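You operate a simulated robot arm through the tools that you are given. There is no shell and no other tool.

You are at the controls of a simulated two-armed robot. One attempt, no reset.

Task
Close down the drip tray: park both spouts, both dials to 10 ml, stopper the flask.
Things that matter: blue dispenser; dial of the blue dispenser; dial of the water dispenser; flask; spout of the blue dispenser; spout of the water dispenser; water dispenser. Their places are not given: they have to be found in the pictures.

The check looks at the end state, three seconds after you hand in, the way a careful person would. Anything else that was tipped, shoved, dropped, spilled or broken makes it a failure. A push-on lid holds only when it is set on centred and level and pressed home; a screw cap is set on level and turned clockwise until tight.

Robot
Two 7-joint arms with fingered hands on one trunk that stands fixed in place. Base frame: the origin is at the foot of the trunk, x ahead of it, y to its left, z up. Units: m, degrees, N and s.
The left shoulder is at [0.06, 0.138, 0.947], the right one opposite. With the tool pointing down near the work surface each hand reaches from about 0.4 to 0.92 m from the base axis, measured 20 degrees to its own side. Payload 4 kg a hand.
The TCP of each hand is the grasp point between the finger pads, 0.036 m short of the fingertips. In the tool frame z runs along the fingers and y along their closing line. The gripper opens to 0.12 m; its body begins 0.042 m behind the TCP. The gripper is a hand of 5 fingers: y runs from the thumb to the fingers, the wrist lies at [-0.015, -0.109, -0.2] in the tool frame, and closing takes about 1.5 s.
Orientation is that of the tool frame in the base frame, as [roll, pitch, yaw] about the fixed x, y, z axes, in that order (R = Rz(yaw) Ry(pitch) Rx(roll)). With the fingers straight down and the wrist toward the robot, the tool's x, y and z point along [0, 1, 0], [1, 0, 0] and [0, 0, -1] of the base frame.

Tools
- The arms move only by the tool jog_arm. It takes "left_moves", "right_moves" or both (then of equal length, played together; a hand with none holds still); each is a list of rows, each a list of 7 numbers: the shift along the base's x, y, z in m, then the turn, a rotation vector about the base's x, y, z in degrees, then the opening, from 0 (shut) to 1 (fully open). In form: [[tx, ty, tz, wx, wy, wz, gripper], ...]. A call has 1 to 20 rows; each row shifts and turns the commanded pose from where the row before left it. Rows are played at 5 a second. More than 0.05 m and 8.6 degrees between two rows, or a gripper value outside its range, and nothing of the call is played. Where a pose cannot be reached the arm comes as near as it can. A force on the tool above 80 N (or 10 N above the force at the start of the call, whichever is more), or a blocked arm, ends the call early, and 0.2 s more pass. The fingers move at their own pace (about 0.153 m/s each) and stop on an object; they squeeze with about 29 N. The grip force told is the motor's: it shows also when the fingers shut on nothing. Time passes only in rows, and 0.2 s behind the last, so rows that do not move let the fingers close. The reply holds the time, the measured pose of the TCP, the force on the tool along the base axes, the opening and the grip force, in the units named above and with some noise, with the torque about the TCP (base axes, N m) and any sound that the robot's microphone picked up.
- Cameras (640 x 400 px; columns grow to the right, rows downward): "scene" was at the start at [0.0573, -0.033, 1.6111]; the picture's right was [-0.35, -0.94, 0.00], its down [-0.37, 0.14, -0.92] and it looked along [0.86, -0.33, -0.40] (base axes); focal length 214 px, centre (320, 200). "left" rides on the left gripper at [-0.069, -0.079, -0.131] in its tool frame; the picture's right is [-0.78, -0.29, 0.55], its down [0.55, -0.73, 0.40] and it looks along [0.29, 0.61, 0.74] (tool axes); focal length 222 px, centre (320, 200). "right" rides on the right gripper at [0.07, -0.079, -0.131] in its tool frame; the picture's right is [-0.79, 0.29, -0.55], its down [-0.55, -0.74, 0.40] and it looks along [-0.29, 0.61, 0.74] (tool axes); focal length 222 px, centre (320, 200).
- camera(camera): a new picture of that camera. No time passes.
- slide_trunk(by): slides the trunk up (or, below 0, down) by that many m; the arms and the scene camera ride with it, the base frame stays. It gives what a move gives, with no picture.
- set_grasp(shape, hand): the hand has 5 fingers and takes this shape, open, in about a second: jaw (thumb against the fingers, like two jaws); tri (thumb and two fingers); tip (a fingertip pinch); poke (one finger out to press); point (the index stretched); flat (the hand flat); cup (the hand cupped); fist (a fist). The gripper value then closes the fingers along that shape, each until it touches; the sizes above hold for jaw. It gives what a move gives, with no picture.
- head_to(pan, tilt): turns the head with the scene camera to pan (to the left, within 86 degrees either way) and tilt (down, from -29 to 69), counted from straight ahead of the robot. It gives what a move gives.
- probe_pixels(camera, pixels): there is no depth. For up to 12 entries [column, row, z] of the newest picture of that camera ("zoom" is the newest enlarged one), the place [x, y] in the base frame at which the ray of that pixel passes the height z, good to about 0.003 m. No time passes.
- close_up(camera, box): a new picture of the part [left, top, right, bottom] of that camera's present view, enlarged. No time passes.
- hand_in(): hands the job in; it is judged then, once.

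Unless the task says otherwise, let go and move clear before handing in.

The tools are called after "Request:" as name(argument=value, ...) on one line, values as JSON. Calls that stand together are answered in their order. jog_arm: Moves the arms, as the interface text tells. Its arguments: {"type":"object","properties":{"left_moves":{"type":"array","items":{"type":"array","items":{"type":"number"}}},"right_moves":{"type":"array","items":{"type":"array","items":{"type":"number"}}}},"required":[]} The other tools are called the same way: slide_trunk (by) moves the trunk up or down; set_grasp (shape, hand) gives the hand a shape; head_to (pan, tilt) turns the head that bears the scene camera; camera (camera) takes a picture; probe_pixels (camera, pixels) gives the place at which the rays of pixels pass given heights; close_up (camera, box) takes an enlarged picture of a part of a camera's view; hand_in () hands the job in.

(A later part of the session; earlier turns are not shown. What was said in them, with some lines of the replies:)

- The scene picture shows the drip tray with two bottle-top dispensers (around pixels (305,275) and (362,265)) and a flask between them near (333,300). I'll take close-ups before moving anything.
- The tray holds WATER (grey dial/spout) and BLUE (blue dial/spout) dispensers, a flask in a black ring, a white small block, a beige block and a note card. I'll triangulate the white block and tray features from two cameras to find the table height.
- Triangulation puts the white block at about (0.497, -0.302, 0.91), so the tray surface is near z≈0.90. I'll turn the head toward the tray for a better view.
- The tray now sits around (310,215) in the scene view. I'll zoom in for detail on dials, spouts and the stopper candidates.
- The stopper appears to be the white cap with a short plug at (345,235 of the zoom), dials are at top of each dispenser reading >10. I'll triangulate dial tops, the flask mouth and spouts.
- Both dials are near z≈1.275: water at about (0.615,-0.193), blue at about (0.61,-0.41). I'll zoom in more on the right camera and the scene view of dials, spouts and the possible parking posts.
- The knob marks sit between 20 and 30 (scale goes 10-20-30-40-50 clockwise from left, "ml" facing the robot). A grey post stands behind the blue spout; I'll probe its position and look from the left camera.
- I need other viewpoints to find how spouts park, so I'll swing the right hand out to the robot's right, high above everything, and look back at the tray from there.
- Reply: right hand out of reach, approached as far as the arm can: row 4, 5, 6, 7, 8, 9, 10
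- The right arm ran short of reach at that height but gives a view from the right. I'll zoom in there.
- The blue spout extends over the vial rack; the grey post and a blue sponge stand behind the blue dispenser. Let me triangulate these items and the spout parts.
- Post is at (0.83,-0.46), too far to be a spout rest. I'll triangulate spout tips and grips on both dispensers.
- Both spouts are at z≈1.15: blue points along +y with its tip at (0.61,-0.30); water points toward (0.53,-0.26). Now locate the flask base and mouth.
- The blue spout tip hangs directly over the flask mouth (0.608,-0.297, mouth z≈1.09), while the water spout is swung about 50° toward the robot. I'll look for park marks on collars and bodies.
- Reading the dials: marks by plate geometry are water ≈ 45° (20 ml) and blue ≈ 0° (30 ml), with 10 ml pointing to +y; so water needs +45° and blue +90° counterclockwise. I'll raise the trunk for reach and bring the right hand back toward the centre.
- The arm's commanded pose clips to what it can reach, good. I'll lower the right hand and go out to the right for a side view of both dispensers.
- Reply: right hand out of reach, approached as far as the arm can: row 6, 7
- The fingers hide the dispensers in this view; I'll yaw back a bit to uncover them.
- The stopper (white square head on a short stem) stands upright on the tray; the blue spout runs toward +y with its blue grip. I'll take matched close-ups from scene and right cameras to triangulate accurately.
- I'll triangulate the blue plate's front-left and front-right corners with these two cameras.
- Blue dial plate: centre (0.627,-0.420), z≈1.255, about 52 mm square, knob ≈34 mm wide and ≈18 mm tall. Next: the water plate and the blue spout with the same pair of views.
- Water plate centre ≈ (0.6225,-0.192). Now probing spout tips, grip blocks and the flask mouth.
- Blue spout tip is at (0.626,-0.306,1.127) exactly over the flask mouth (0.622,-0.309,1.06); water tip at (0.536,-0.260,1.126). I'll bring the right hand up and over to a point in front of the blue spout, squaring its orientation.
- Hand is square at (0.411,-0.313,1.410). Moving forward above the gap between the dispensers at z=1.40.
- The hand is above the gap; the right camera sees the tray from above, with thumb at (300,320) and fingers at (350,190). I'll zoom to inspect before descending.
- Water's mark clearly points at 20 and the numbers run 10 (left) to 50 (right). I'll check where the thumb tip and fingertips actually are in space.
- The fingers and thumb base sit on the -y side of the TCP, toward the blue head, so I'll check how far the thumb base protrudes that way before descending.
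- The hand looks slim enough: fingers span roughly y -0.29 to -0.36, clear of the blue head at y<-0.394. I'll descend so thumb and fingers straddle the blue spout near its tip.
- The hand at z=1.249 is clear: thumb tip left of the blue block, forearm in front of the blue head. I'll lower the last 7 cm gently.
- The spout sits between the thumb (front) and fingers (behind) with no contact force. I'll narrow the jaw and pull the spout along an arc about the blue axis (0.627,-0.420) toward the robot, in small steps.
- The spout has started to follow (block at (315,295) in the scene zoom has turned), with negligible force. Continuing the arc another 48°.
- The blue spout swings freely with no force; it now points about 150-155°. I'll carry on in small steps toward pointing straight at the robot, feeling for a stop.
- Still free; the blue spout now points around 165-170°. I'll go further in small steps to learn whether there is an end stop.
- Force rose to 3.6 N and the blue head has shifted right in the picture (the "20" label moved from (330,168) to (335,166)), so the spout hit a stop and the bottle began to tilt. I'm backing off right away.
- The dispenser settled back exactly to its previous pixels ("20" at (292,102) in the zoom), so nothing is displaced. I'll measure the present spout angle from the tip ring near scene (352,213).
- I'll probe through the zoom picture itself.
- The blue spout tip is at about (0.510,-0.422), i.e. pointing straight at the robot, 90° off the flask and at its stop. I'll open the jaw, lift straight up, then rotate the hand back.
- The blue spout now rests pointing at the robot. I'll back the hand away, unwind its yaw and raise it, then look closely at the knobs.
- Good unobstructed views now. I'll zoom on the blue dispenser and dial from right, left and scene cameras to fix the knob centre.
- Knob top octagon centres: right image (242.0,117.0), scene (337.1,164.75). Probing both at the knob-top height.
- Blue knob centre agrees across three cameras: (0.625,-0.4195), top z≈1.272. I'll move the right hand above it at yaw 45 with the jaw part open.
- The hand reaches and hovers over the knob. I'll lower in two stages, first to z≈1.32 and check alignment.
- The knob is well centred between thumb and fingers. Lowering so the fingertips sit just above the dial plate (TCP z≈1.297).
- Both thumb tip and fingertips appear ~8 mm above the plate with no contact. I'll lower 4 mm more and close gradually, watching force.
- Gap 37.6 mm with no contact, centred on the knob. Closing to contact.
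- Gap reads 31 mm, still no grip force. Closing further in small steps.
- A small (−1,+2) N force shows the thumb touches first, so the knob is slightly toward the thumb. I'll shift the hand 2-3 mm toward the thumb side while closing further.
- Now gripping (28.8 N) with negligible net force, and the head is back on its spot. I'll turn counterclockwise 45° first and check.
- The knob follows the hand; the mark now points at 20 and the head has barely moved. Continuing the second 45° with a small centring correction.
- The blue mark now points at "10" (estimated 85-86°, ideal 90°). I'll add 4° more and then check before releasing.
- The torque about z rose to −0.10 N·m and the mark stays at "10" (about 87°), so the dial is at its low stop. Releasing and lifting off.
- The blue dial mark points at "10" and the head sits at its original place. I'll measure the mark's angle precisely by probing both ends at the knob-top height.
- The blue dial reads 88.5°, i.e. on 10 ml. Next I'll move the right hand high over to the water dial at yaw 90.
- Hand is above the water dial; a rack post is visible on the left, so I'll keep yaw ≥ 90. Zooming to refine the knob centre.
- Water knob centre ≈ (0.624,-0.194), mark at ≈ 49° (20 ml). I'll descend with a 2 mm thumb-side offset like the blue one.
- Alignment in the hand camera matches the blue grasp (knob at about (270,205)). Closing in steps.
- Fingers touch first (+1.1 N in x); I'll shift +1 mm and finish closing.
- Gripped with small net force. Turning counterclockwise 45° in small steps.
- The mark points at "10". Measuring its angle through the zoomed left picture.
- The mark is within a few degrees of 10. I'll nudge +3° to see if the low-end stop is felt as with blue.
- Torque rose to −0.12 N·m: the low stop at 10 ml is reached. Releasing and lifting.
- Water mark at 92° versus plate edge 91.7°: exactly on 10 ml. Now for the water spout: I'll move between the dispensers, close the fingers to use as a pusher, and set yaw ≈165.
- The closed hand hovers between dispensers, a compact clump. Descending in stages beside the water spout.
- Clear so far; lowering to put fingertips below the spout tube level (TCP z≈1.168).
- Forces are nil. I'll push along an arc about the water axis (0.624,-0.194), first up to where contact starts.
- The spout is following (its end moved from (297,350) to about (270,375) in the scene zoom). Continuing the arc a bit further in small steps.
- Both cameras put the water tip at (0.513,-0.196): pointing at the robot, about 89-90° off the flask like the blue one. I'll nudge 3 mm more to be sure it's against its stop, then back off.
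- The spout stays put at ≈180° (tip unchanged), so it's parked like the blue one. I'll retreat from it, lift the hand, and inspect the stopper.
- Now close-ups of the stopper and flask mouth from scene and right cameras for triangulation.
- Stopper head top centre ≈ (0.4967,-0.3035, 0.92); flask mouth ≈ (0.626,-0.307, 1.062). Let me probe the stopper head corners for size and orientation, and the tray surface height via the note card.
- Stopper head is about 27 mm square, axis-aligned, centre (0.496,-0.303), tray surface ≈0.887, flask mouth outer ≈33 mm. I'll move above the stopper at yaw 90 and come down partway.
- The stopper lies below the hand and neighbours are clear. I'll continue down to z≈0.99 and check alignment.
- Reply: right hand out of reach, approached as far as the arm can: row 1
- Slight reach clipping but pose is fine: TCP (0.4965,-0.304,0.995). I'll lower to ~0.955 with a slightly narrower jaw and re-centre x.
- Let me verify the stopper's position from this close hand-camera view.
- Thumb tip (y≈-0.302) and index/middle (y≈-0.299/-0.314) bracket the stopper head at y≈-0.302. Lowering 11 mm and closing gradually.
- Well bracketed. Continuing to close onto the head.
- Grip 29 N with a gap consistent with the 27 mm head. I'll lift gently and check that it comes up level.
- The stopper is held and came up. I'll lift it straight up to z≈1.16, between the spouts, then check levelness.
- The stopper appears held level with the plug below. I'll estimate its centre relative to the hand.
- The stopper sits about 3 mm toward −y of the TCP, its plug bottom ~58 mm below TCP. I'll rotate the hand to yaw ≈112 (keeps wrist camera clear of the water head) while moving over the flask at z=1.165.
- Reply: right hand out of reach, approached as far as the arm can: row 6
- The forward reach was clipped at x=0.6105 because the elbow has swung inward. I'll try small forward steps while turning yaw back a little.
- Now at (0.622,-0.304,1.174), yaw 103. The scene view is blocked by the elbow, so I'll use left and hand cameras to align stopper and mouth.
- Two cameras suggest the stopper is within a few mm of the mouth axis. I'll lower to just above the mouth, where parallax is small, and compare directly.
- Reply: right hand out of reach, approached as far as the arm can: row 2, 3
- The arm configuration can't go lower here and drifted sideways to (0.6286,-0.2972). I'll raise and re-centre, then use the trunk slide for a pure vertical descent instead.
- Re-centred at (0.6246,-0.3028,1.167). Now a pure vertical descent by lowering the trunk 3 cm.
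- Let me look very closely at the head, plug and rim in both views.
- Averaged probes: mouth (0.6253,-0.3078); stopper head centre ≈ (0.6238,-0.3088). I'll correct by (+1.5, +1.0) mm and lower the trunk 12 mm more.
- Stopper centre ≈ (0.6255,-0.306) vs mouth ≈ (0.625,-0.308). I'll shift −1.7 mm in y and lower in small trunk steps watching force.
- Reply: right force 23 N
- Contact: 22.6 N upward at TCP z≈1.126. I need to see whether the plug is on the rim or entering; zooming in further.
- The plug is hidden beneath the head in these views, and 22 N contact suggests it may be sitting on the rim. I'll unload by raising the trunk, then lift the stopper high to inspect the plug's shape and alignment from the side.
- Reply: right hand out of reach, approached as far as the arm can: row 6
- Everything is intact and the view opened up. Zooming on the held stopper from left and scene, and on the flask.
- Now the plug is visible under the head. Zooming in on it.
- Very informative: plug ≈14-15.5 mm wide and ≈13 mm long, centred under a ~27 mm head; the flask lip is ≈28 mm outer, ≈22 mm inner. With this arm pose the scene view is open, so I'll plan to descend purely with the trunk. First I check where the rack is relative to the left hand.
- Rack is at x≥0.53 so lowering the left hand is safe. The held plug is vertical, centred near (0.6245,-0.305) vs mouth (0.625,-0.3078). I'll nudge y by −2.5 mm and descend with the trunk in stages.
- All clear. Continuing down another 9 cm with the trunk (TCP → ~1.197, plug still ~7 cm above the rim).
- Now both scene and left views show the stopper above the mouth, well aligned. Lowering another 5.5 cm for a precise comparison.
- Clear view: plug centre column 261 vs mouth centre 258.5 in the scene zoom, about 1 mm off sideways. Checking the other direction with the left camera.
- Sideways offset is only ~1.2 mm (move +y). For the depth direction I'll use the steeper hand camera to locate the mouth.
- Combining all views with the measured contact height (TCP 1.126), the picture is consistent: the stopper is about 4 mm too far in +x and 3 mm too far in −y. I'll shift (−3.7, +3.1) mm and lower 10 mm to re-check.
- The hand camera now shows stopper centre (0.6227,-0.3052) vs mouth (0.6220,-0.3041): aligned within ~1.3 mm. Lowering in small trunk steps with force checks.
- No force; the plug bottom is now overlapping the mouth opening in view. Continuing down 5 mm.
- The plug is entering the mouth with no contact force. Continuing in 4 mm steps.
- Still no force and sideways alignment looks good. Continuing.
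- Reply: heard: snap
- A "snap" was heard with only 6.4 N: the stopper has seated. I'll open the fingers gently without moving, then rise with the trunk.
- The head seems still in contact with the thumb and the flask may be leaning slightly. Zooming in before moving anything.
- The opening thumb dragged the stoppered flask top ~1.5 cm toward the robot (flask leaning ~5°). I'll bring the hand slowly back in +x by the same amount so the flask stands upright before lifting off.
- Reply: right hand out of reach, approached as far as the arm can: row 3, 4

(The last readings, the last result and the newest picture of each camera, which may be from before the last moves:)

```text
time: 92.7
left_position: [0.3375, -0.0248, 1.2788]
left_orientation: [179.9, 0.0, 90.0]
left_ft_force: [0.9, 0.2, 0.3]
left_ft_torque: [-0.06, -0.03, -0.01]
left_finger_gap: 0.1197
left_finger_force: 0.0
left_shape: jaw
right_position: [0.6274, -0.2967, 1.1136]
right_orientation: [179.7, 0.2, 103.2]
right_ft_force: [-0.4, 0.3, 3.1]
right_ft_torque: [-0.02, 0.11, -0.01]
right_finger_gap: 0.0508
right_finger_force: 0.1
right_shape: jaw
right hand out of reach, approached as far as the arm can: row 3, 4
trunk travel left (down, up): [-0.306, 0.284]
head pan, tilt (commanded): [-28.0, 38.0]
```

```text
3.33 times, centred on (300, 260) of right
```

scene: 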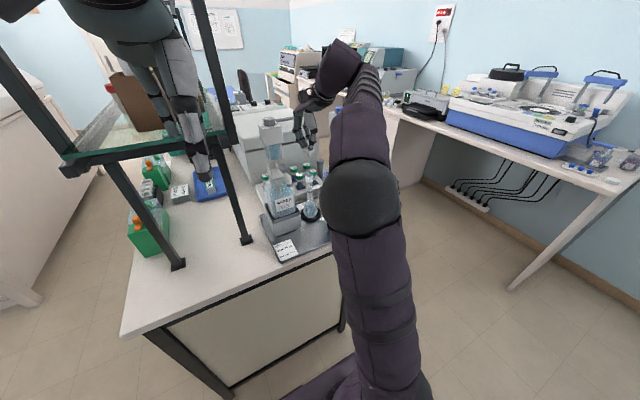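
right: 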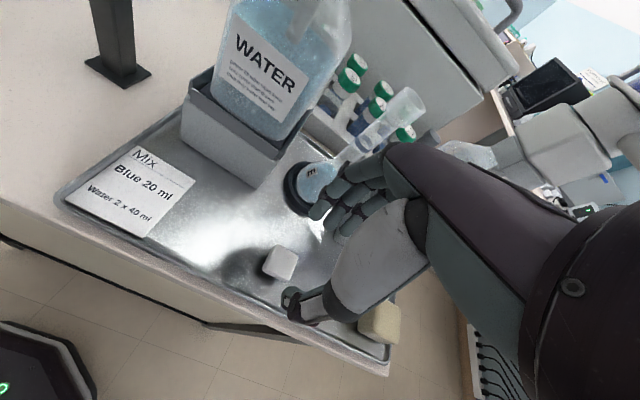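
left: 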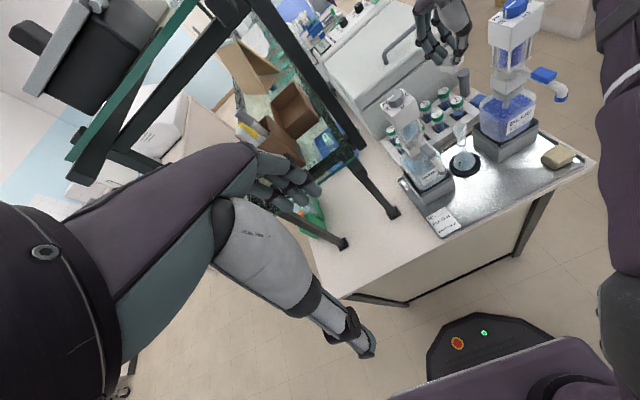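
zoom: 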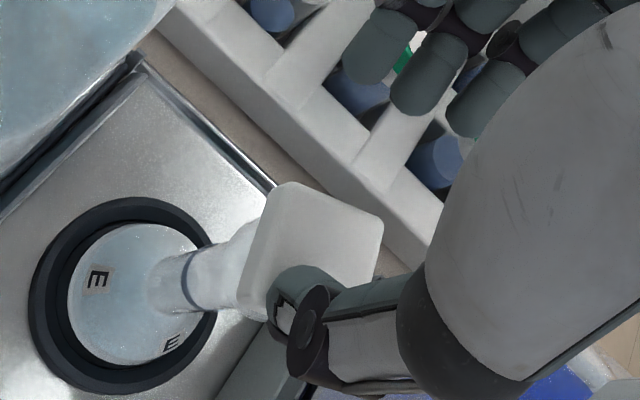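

The flask followed back about halfway upright; the thumb tip is resting on the head's top edge (3 N down). I'll now lift slightly with the trunk so the thumb comes off and check.

Request:
slide_trunk(by=0.004)

Request:
close_up(camera="left", box=[420, 50, 490, 150])

Request:
close_up(camera="right", box=[240, 200, 360, 320])

```text
time: 93.3
left_position: [0.3376, -0.0241, 1.282]
left_orientation: [180.0, -0.1, 90.1]
left_ft_force: [0.3, 0.2, 0.2]
left_ft_torque: [0.03, 0.04, -0.01]
left_finger_gap: 0.1197
left_finger_force: 0.1
left_shape: jaw
right_position: [0.6273, -0.2977, 1.1161]
right_orientation: [179.6, 0.2, 103.2]
right_ft_force: [0.5, 0.1, 0.4]
right_ft_torque: [0.02, -0.01, -0.01]
right_finger_gap: 0.0501
right_finger_force: 0.0
right_shape: jaw
trunk travel left (down, up): [-0.31, 0.28]
head pan, tilt (commanded): [-28.0, 38.0]
```

```text
4.00 times, centred on (455, 100) of left
```

zoom: 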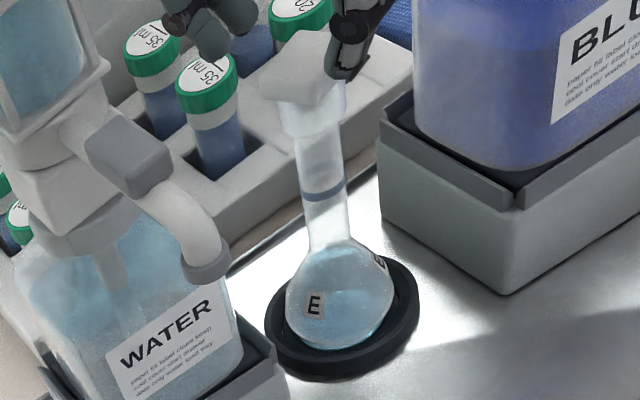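

```text
3.33 times, centred on (300, 260) of right
```

zoom: 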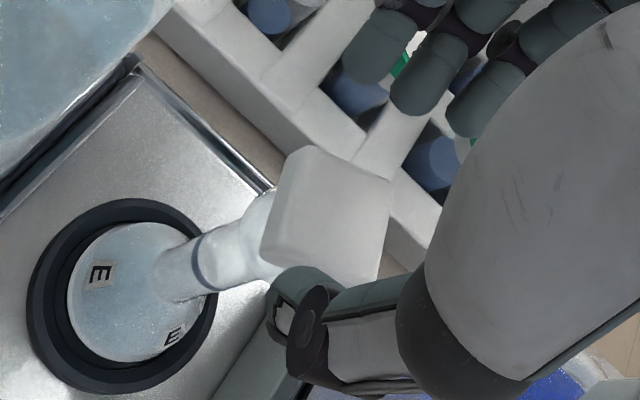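

The thumb is free (0.4 N) and the flask stands upright again with the stopper on. Raising the hand well clear with the trunk.

Request:
slide_trunk(by=0.03)

Request:
close_up(camera="left", box=[420, 60, 500, 170])

Request:
slide_trunk(by=0.12)

Request:
camera(camera="scene")

Request:
camera(camera="left")

```text
time: 94.0
left_position: [0.3381, -0.0249, 1.3124]
left_orientation: [180.0, -0.1, 89.9]
left_ft_force: [0.3, -0.2, 0.3]
left_ft_torque: [0.03, -0.03, -0.03]
left_finger_gap: 0.1199
left_finger_force: 0.0
left_shape: jaw
right_position: [0.6272, -0.2976, 1.1481]
right_orientation: [179.7, 0.1, 103.2]
right_ft_force: [-0.4, -0.5, -0.3]
right_ft_torque: [0.01, 0.01, 0.0]
right_finger_gap: 0.0504
right_finger_force: 0.1
right_shape: jaw
trunk travel left (down, up): [-0.34, 0.25]
head pan, tilt (commanded): [-28.0, 38.0]
```

```text
3.64 times, centred on (460, 115) of left
```

zoom: 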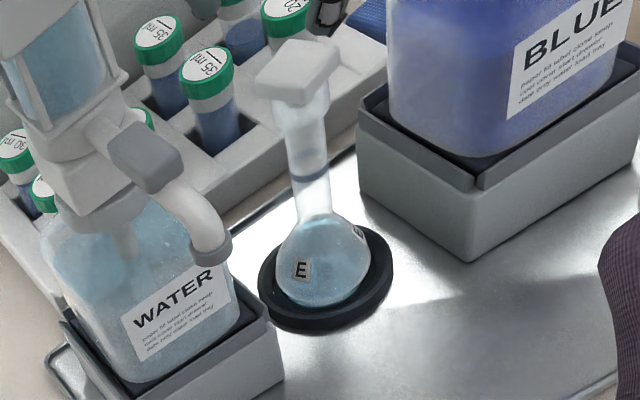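

```text
time: 95.5
left_position: [0.3371, -0.0255, 1.4323]
left_orientation: [180.0, 0.0, 90.0]
left_ft_force: [0.5, 0.3, -0.2]
left_ft_torque: [-0.01, -0.04, 0.0]
left_finger_gap: 0.1195
left_finger_force: 0.1
left_shape: jaw
right_position: [0.6266, -0.2969, 1.2673]
right_orientation: [179.7, 0.2, 103.2]
right_ft_force: [0.4, 0.3, -0.3]
right_ft_torque: [0.02, 0.02, -0.02]
right_finger_gap: 0.05
right_finger_force: 0.0
right_shape: jaw
trunk travel left (down, up): [-0.46, 0.13]
head pan, tilt (commanded): [-28.0, 38.0]
```

```text
taken
```

scene: 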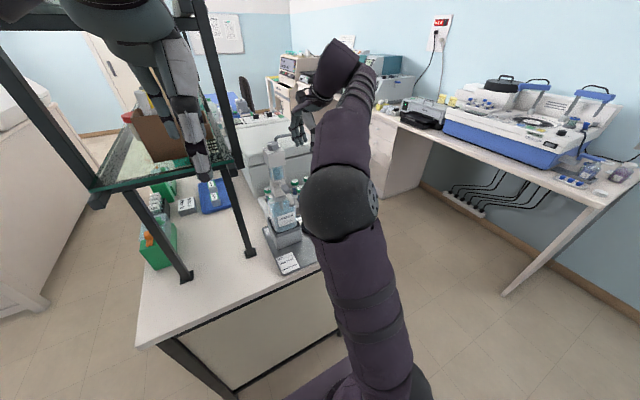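

```text
taken
```

left: 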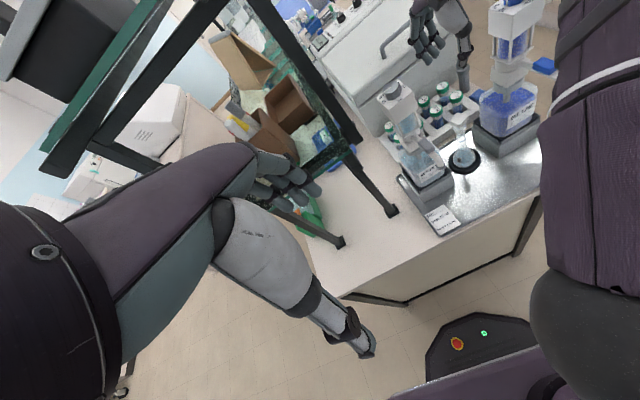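

The flask is upright with the stopper on. Raising further and then retracting the right arm clear of the bench for a full inspection.

Request:
slide_trunk(by=0.125)

Request:
jog_arm(right_moves=[[-0.02, 0, 0.02, 0, 0, 0, 0.42], [-0.035, 0, 0.01, 0, 0, -3, 0.42], [-0.04, 0, 0.0, 0, 0, -3, 0.42], [-0.04, -0.01, 0.0, 0, 0, -3, 0.42], [-0.04, -0.02, 0.0, 0, 0, -4, 0.42], [-0.035, -0.03, 0.0, 0, 0, 0, 0.42], [0, -0.03, 0, 0, 0, 0, 0.42], [0, 0, 0, 0, 0, 0, 0.42]])

Request:
camera(camera="scene")

Request:
camera(camera="left")

Request:
camera(camera="right")

```text
time: 97.1
left_position: [0.3368, -0.0243, 1.5578]
left_orientation: [-180.0, 0.0, 89.9]
left_ft_force: [0.2, -0.5, 0.0]
left_ft_torque: [-0.02, 0.01, 0.01]
left_finger_gap: 0.1198
left_finger_force: 0.0
left_shape: jaw
right_position: [0.6267, -0.298, 1.3931]
right_orientation: [179.7, 0.2, 103.3]
right_ft_force: [0.3, -0.2, -0.3]
right_ft_torque: [0.02, 0.0, 0.03]
right_finger_gap: 0.05
right_finger_force: 0.1
right_shape: jaw
trunk travel left (down, up): [-0.585, 0.005]
head pan, tilt (commanded): [-28.0, 38.0]
```

```text
time: 98.9
left_position: [0.336, -0.0241, 1.5575]
left_orientation: [179.9, 0.0, 90.0]
left_ft_force: [-1.6, 0.6, -0.1]
left_ft_torque: [0.01, -0.02, 0.03]
left_finger_gap: 0.1199
left_finger_force: 0.1
left_shape: jaw
right_position: [0.4158, -0.3868, 1.4216]
right_orientation: [179.8, 0.3, 90.4]
right_ft_force: [0.0, 0.0, 0.0]
right_ft_torque: [0.02, 0.01, -0.02]
right_finger_gap: 0.0504
right_finger_force: 0.0
right_shape: jaw
trunk travel left (down, up): [-0.585, 0.005]
head pan, tilt (commanded): [-28.0, 38.0]
```

```text
taken
```

scene: 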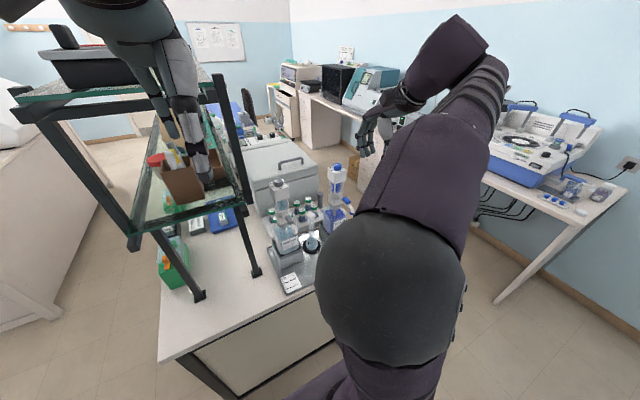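

```text
taken
```

left: 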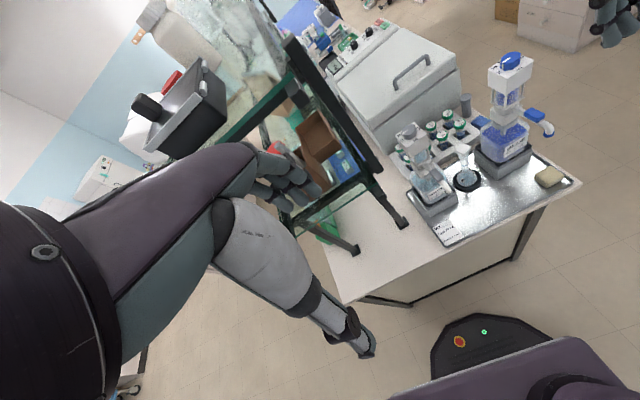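

```text
taken
```

right: 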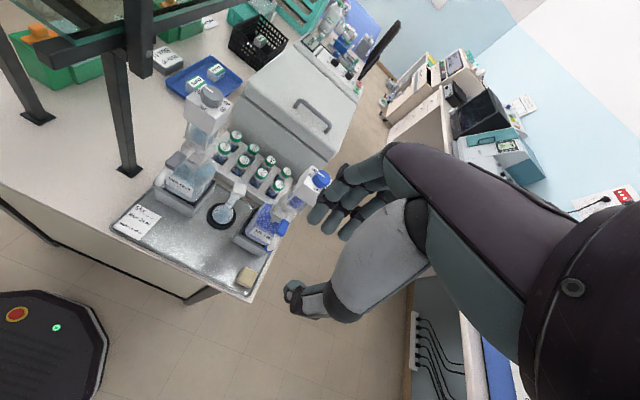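

Everything is visible. Detailed inspection of dials, spouts, and the stoppered flask.

Request:
close_up(camera="right", box=[150, 70, 350, 250])

Request:
close_up(camera="right", box=[195, 165, 265, 235])

Request:
close_up(camera="left", box=[440, 130, 500, 200])

Request:
close_up(camera="scene", box=[258, 155, 358, 260])

Request:
close_up(camera="left", box=[480, 40, 560, 160])

```text
2.22 times, centred on (250, 160) of right
```

zoom: 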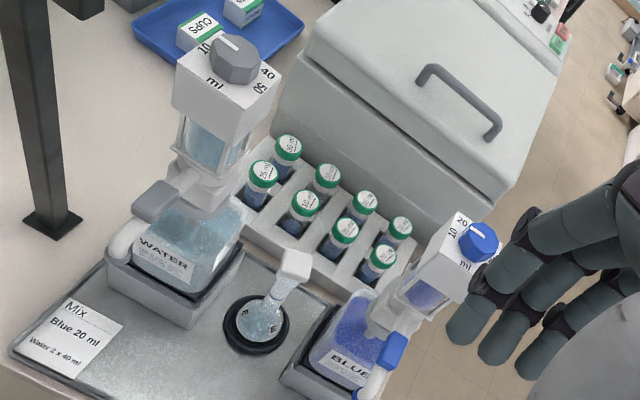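

```text
5.71 times, centred on (230, 200) of right
```

zoom: 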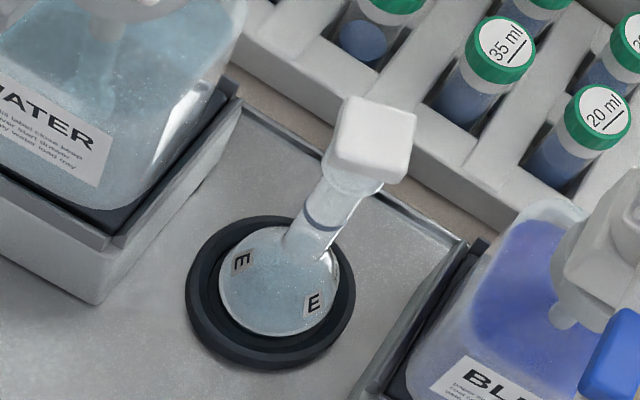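

```text
5.71 times, centred on (470, 165) of left
```

zoom: 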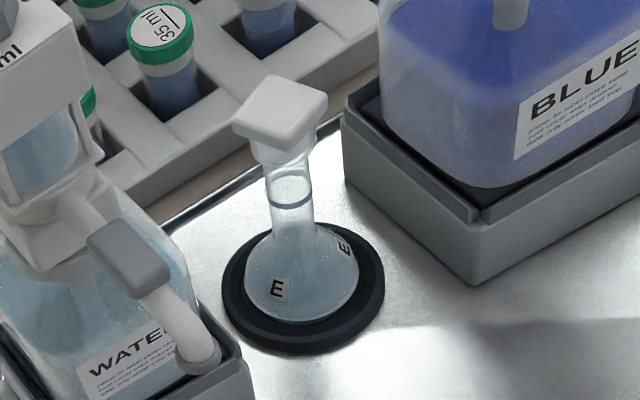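

```text
3.81 times, centred on (308, 208) of scene
```

zoom: 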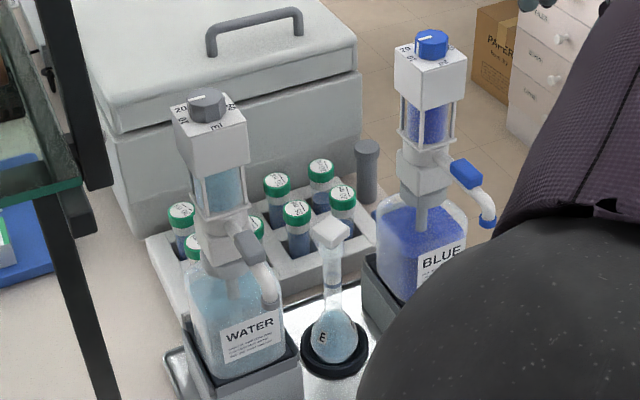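

```text
3.33 times, centred on (520, 100) of left
```

zoom: 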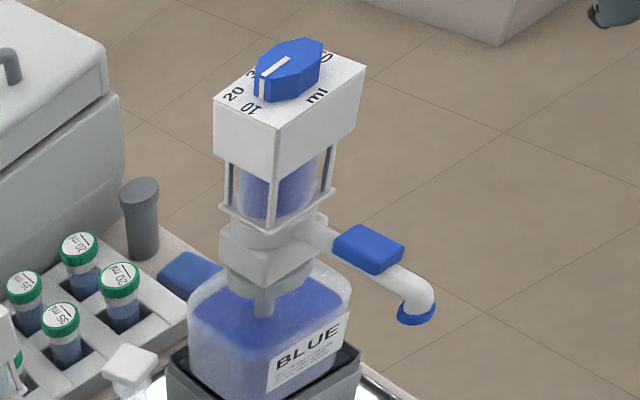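

Request:
close_up(camera="scene", box=[300, 205, 325, 235])

Request:
close_up(camera="left", box=[450, 138, 480, 168])

Request:
close_up(camera="right", box=[225, 170, 260, 205])

Request:
close_up(camera="right", box=[190, 75, 250, 125])

Request:
close_up(camera="left", box=[385, 110, 460, 220])

```text
13.33 times, centred on (312, 220) of scene
```

zoom: 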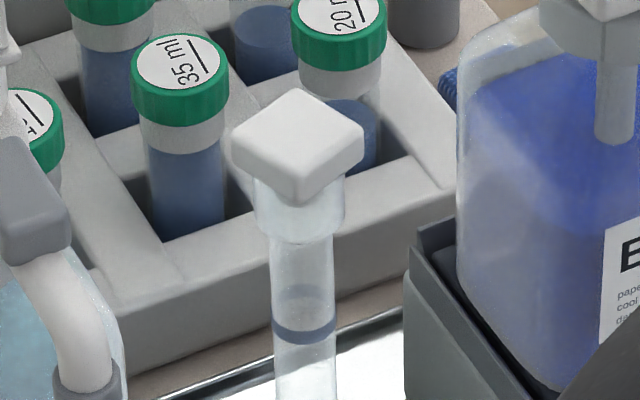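

```text
13.33 times, centred on (465, 153) of left
```

zoom: 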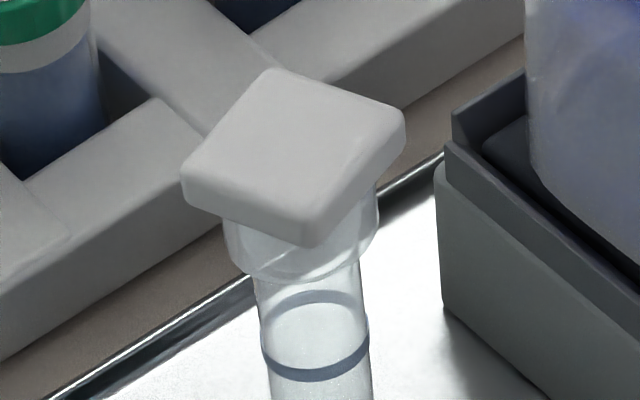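

```text
11.43 times, centred on (242, 188) of right
```

zoom: 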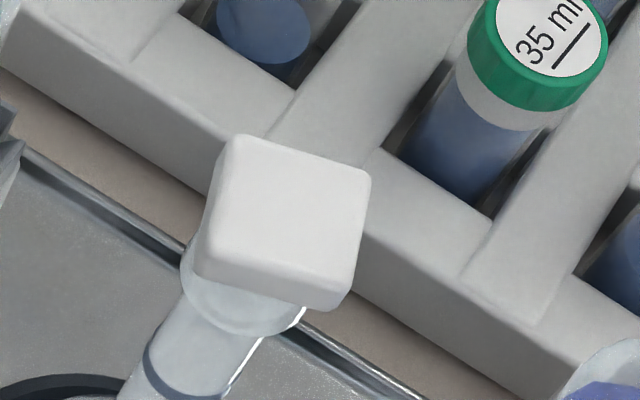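

```text
8.00 times, centred on (220, 100) of right
```

zoom: 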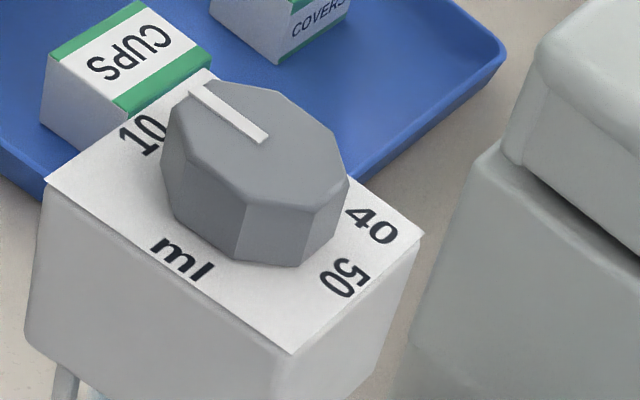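

```text
3.64 times, centred on (422, 165) of left
```

zoom: 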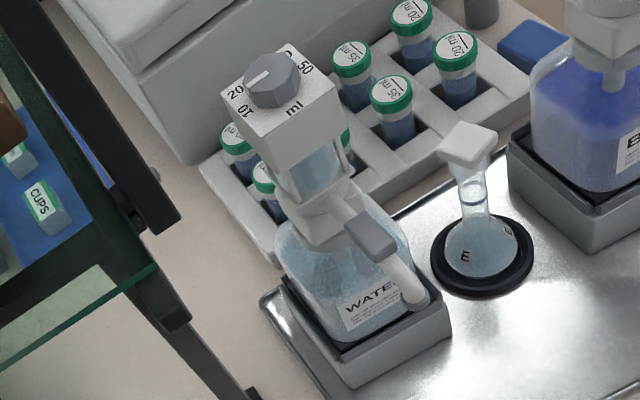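

Stopper head is flush and level, dials at 10, spouts pointing at the robot. I'll measure both spout tips once more.

Request:
probe_pixels(camera="left", pixels=[[548.5, 134.5, 1.12], [548.5, 134.5, 1.12], [548.5, 134.5, 1.12], [447.5, 190.3, 1.12], [447.5, 190.3, 1.12], [447.5, 190.3, 1.12]])

Request:
close_up(camera="right", box=[150, 130, 250, 230])

Request:
close_up(camera="right", box=[240, 165, 340, 265])

```text
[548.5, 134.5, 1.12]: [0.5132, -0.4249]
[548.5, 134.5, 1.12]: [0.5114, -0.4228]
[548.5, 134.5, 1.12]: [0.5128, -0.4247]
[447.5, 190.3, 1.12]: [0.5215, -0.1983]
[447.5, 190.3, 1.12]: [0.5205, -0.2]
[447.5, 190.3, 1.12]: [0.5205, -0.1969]
```

```text
4.00 times, centred on (200, 180) of right
```

zoom: 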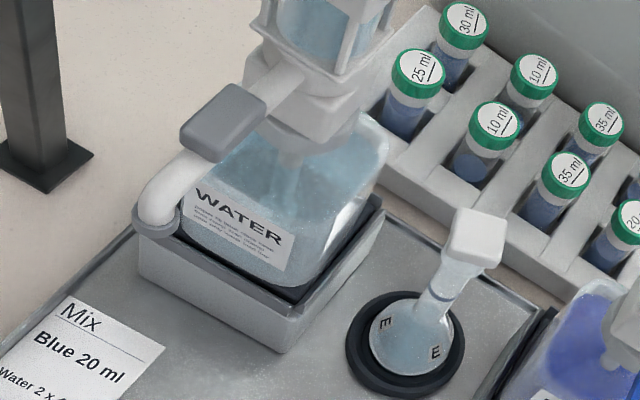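

```text
4.00 times, centred on (290, 215) of right
```

zoom: 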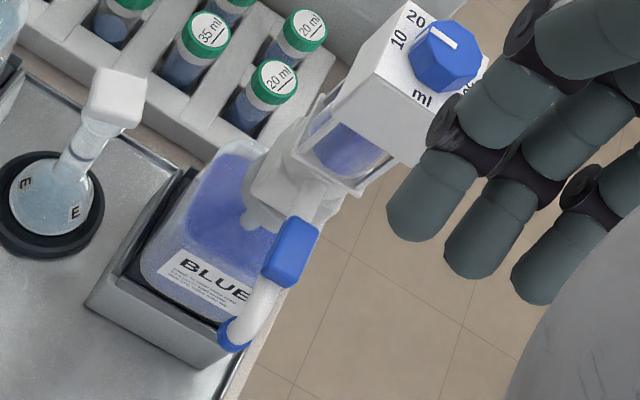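

Both spout tips sit symmetrically at ≈180° (pointing at the robot, 90° off the flask), dials on 10, stopper seated. I'll retract the right hand a bit further and take a final look before handing in.

Request:
jog_arm(right_moves=[[-0.03, 0, 0.01, 0, 0, 0, 0.42], [-0.03, 0, 0.01, 0, 0, 0, 0.42], [-0.03, 0.0, 0.01, 0, 0, 0, 0.42], [0, 0, 0, 0, 0, 0, 0.42], [0, 0, 0, 0, 0, 0, 0.42]])

Request:
close_up(camera="left", box=[380, 30, 600, 250])

Request:
close_up(camera="scene", box=[240, 150, 380, 310])

```text
time: 100.1
left_position: [0.3357, -0.0245, 1.5579]
left_orientation: [-180.0, 0.0, 89.9]
left_ft_force: [0.2, 0.5, -0.1]
left_ft_torque: [0.02, 0.0, -0.01]
left_finger_gap: 0.1198
left_finger_force: 0.0
left_shape: jaw
right_position: [0.325, -0.3881, 1.4516]
right_orientation: [179.7, 0.2, 90.2]
right_ft_force: [-0.3, -0.8, 0.1]
right_ft_torque: [0.0, -0.03, 0.01]
right_finger_gap: 0.0504
right_finger_force: 0.1
right_shape: jaw
trunk travel left (down, up): [-0.585, 0.005]
head pan, tilt (commanded): [-28.0, 38.0]
```

```text
1.82 times, centred on (490, 140) of left
```

zoom: 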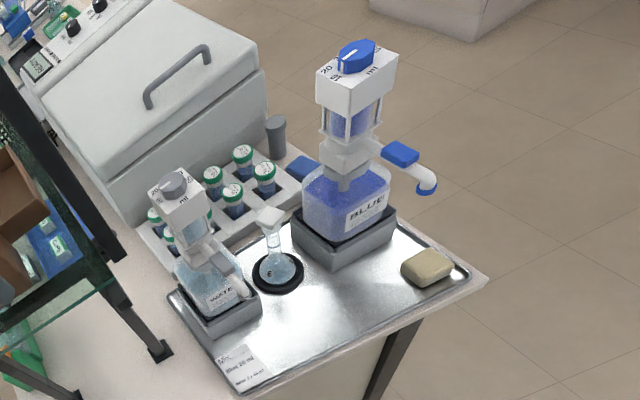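

```text
2.50 times, centred on (310, 230) of scene
```

zoom: 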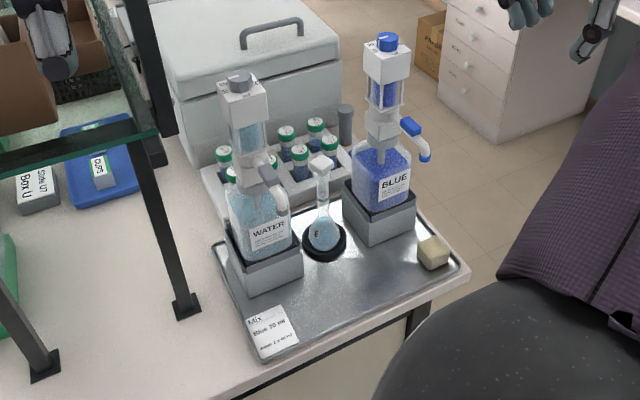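

In the final pictures both spouts point at the robot, well away from the flask, and both dial marks are on 10. The stopper is level and snapped onto the upright flask. The card, sponge, vials and bottles have not moved, and both hands are clear, so I'm handing in.

Request:
hand_in()

```text
The job is handed in.
```

I handed the job in with both spouts parked, both dials at 10 ml and the flask stoppered. I don't have the check's result.

- **Spouts:** Both now point at the robot, about 90° away from the flask. I found no park marks, so I took this as the parked position. The blue spout ran into a stop there; I didn't feel one on the water spout.
- **Dials:** Both marks point at 10 ml. Blue started at 30 and water at 20, and each turned until it met a stop at 10.
- **Stopper:** It snapped onto the flask and sits level and flush. The flask is standing upright in its ring.

Three things went wrong along the way; in the last pictures I saw no spill, and nothing else on the tray had moved:

- **Blue dispenser:** It tilted when I pushed its spout past the stop. It settled back to the same spot when I backed off.
- **First stopper attempt:** The stopper hit the rim with about 23 N, so I lifted it and lined it up again.
- **Flask:** It leaned about 5° when my thumb dragged on the stopper as I let go. It went back upright once I lifted the hand.
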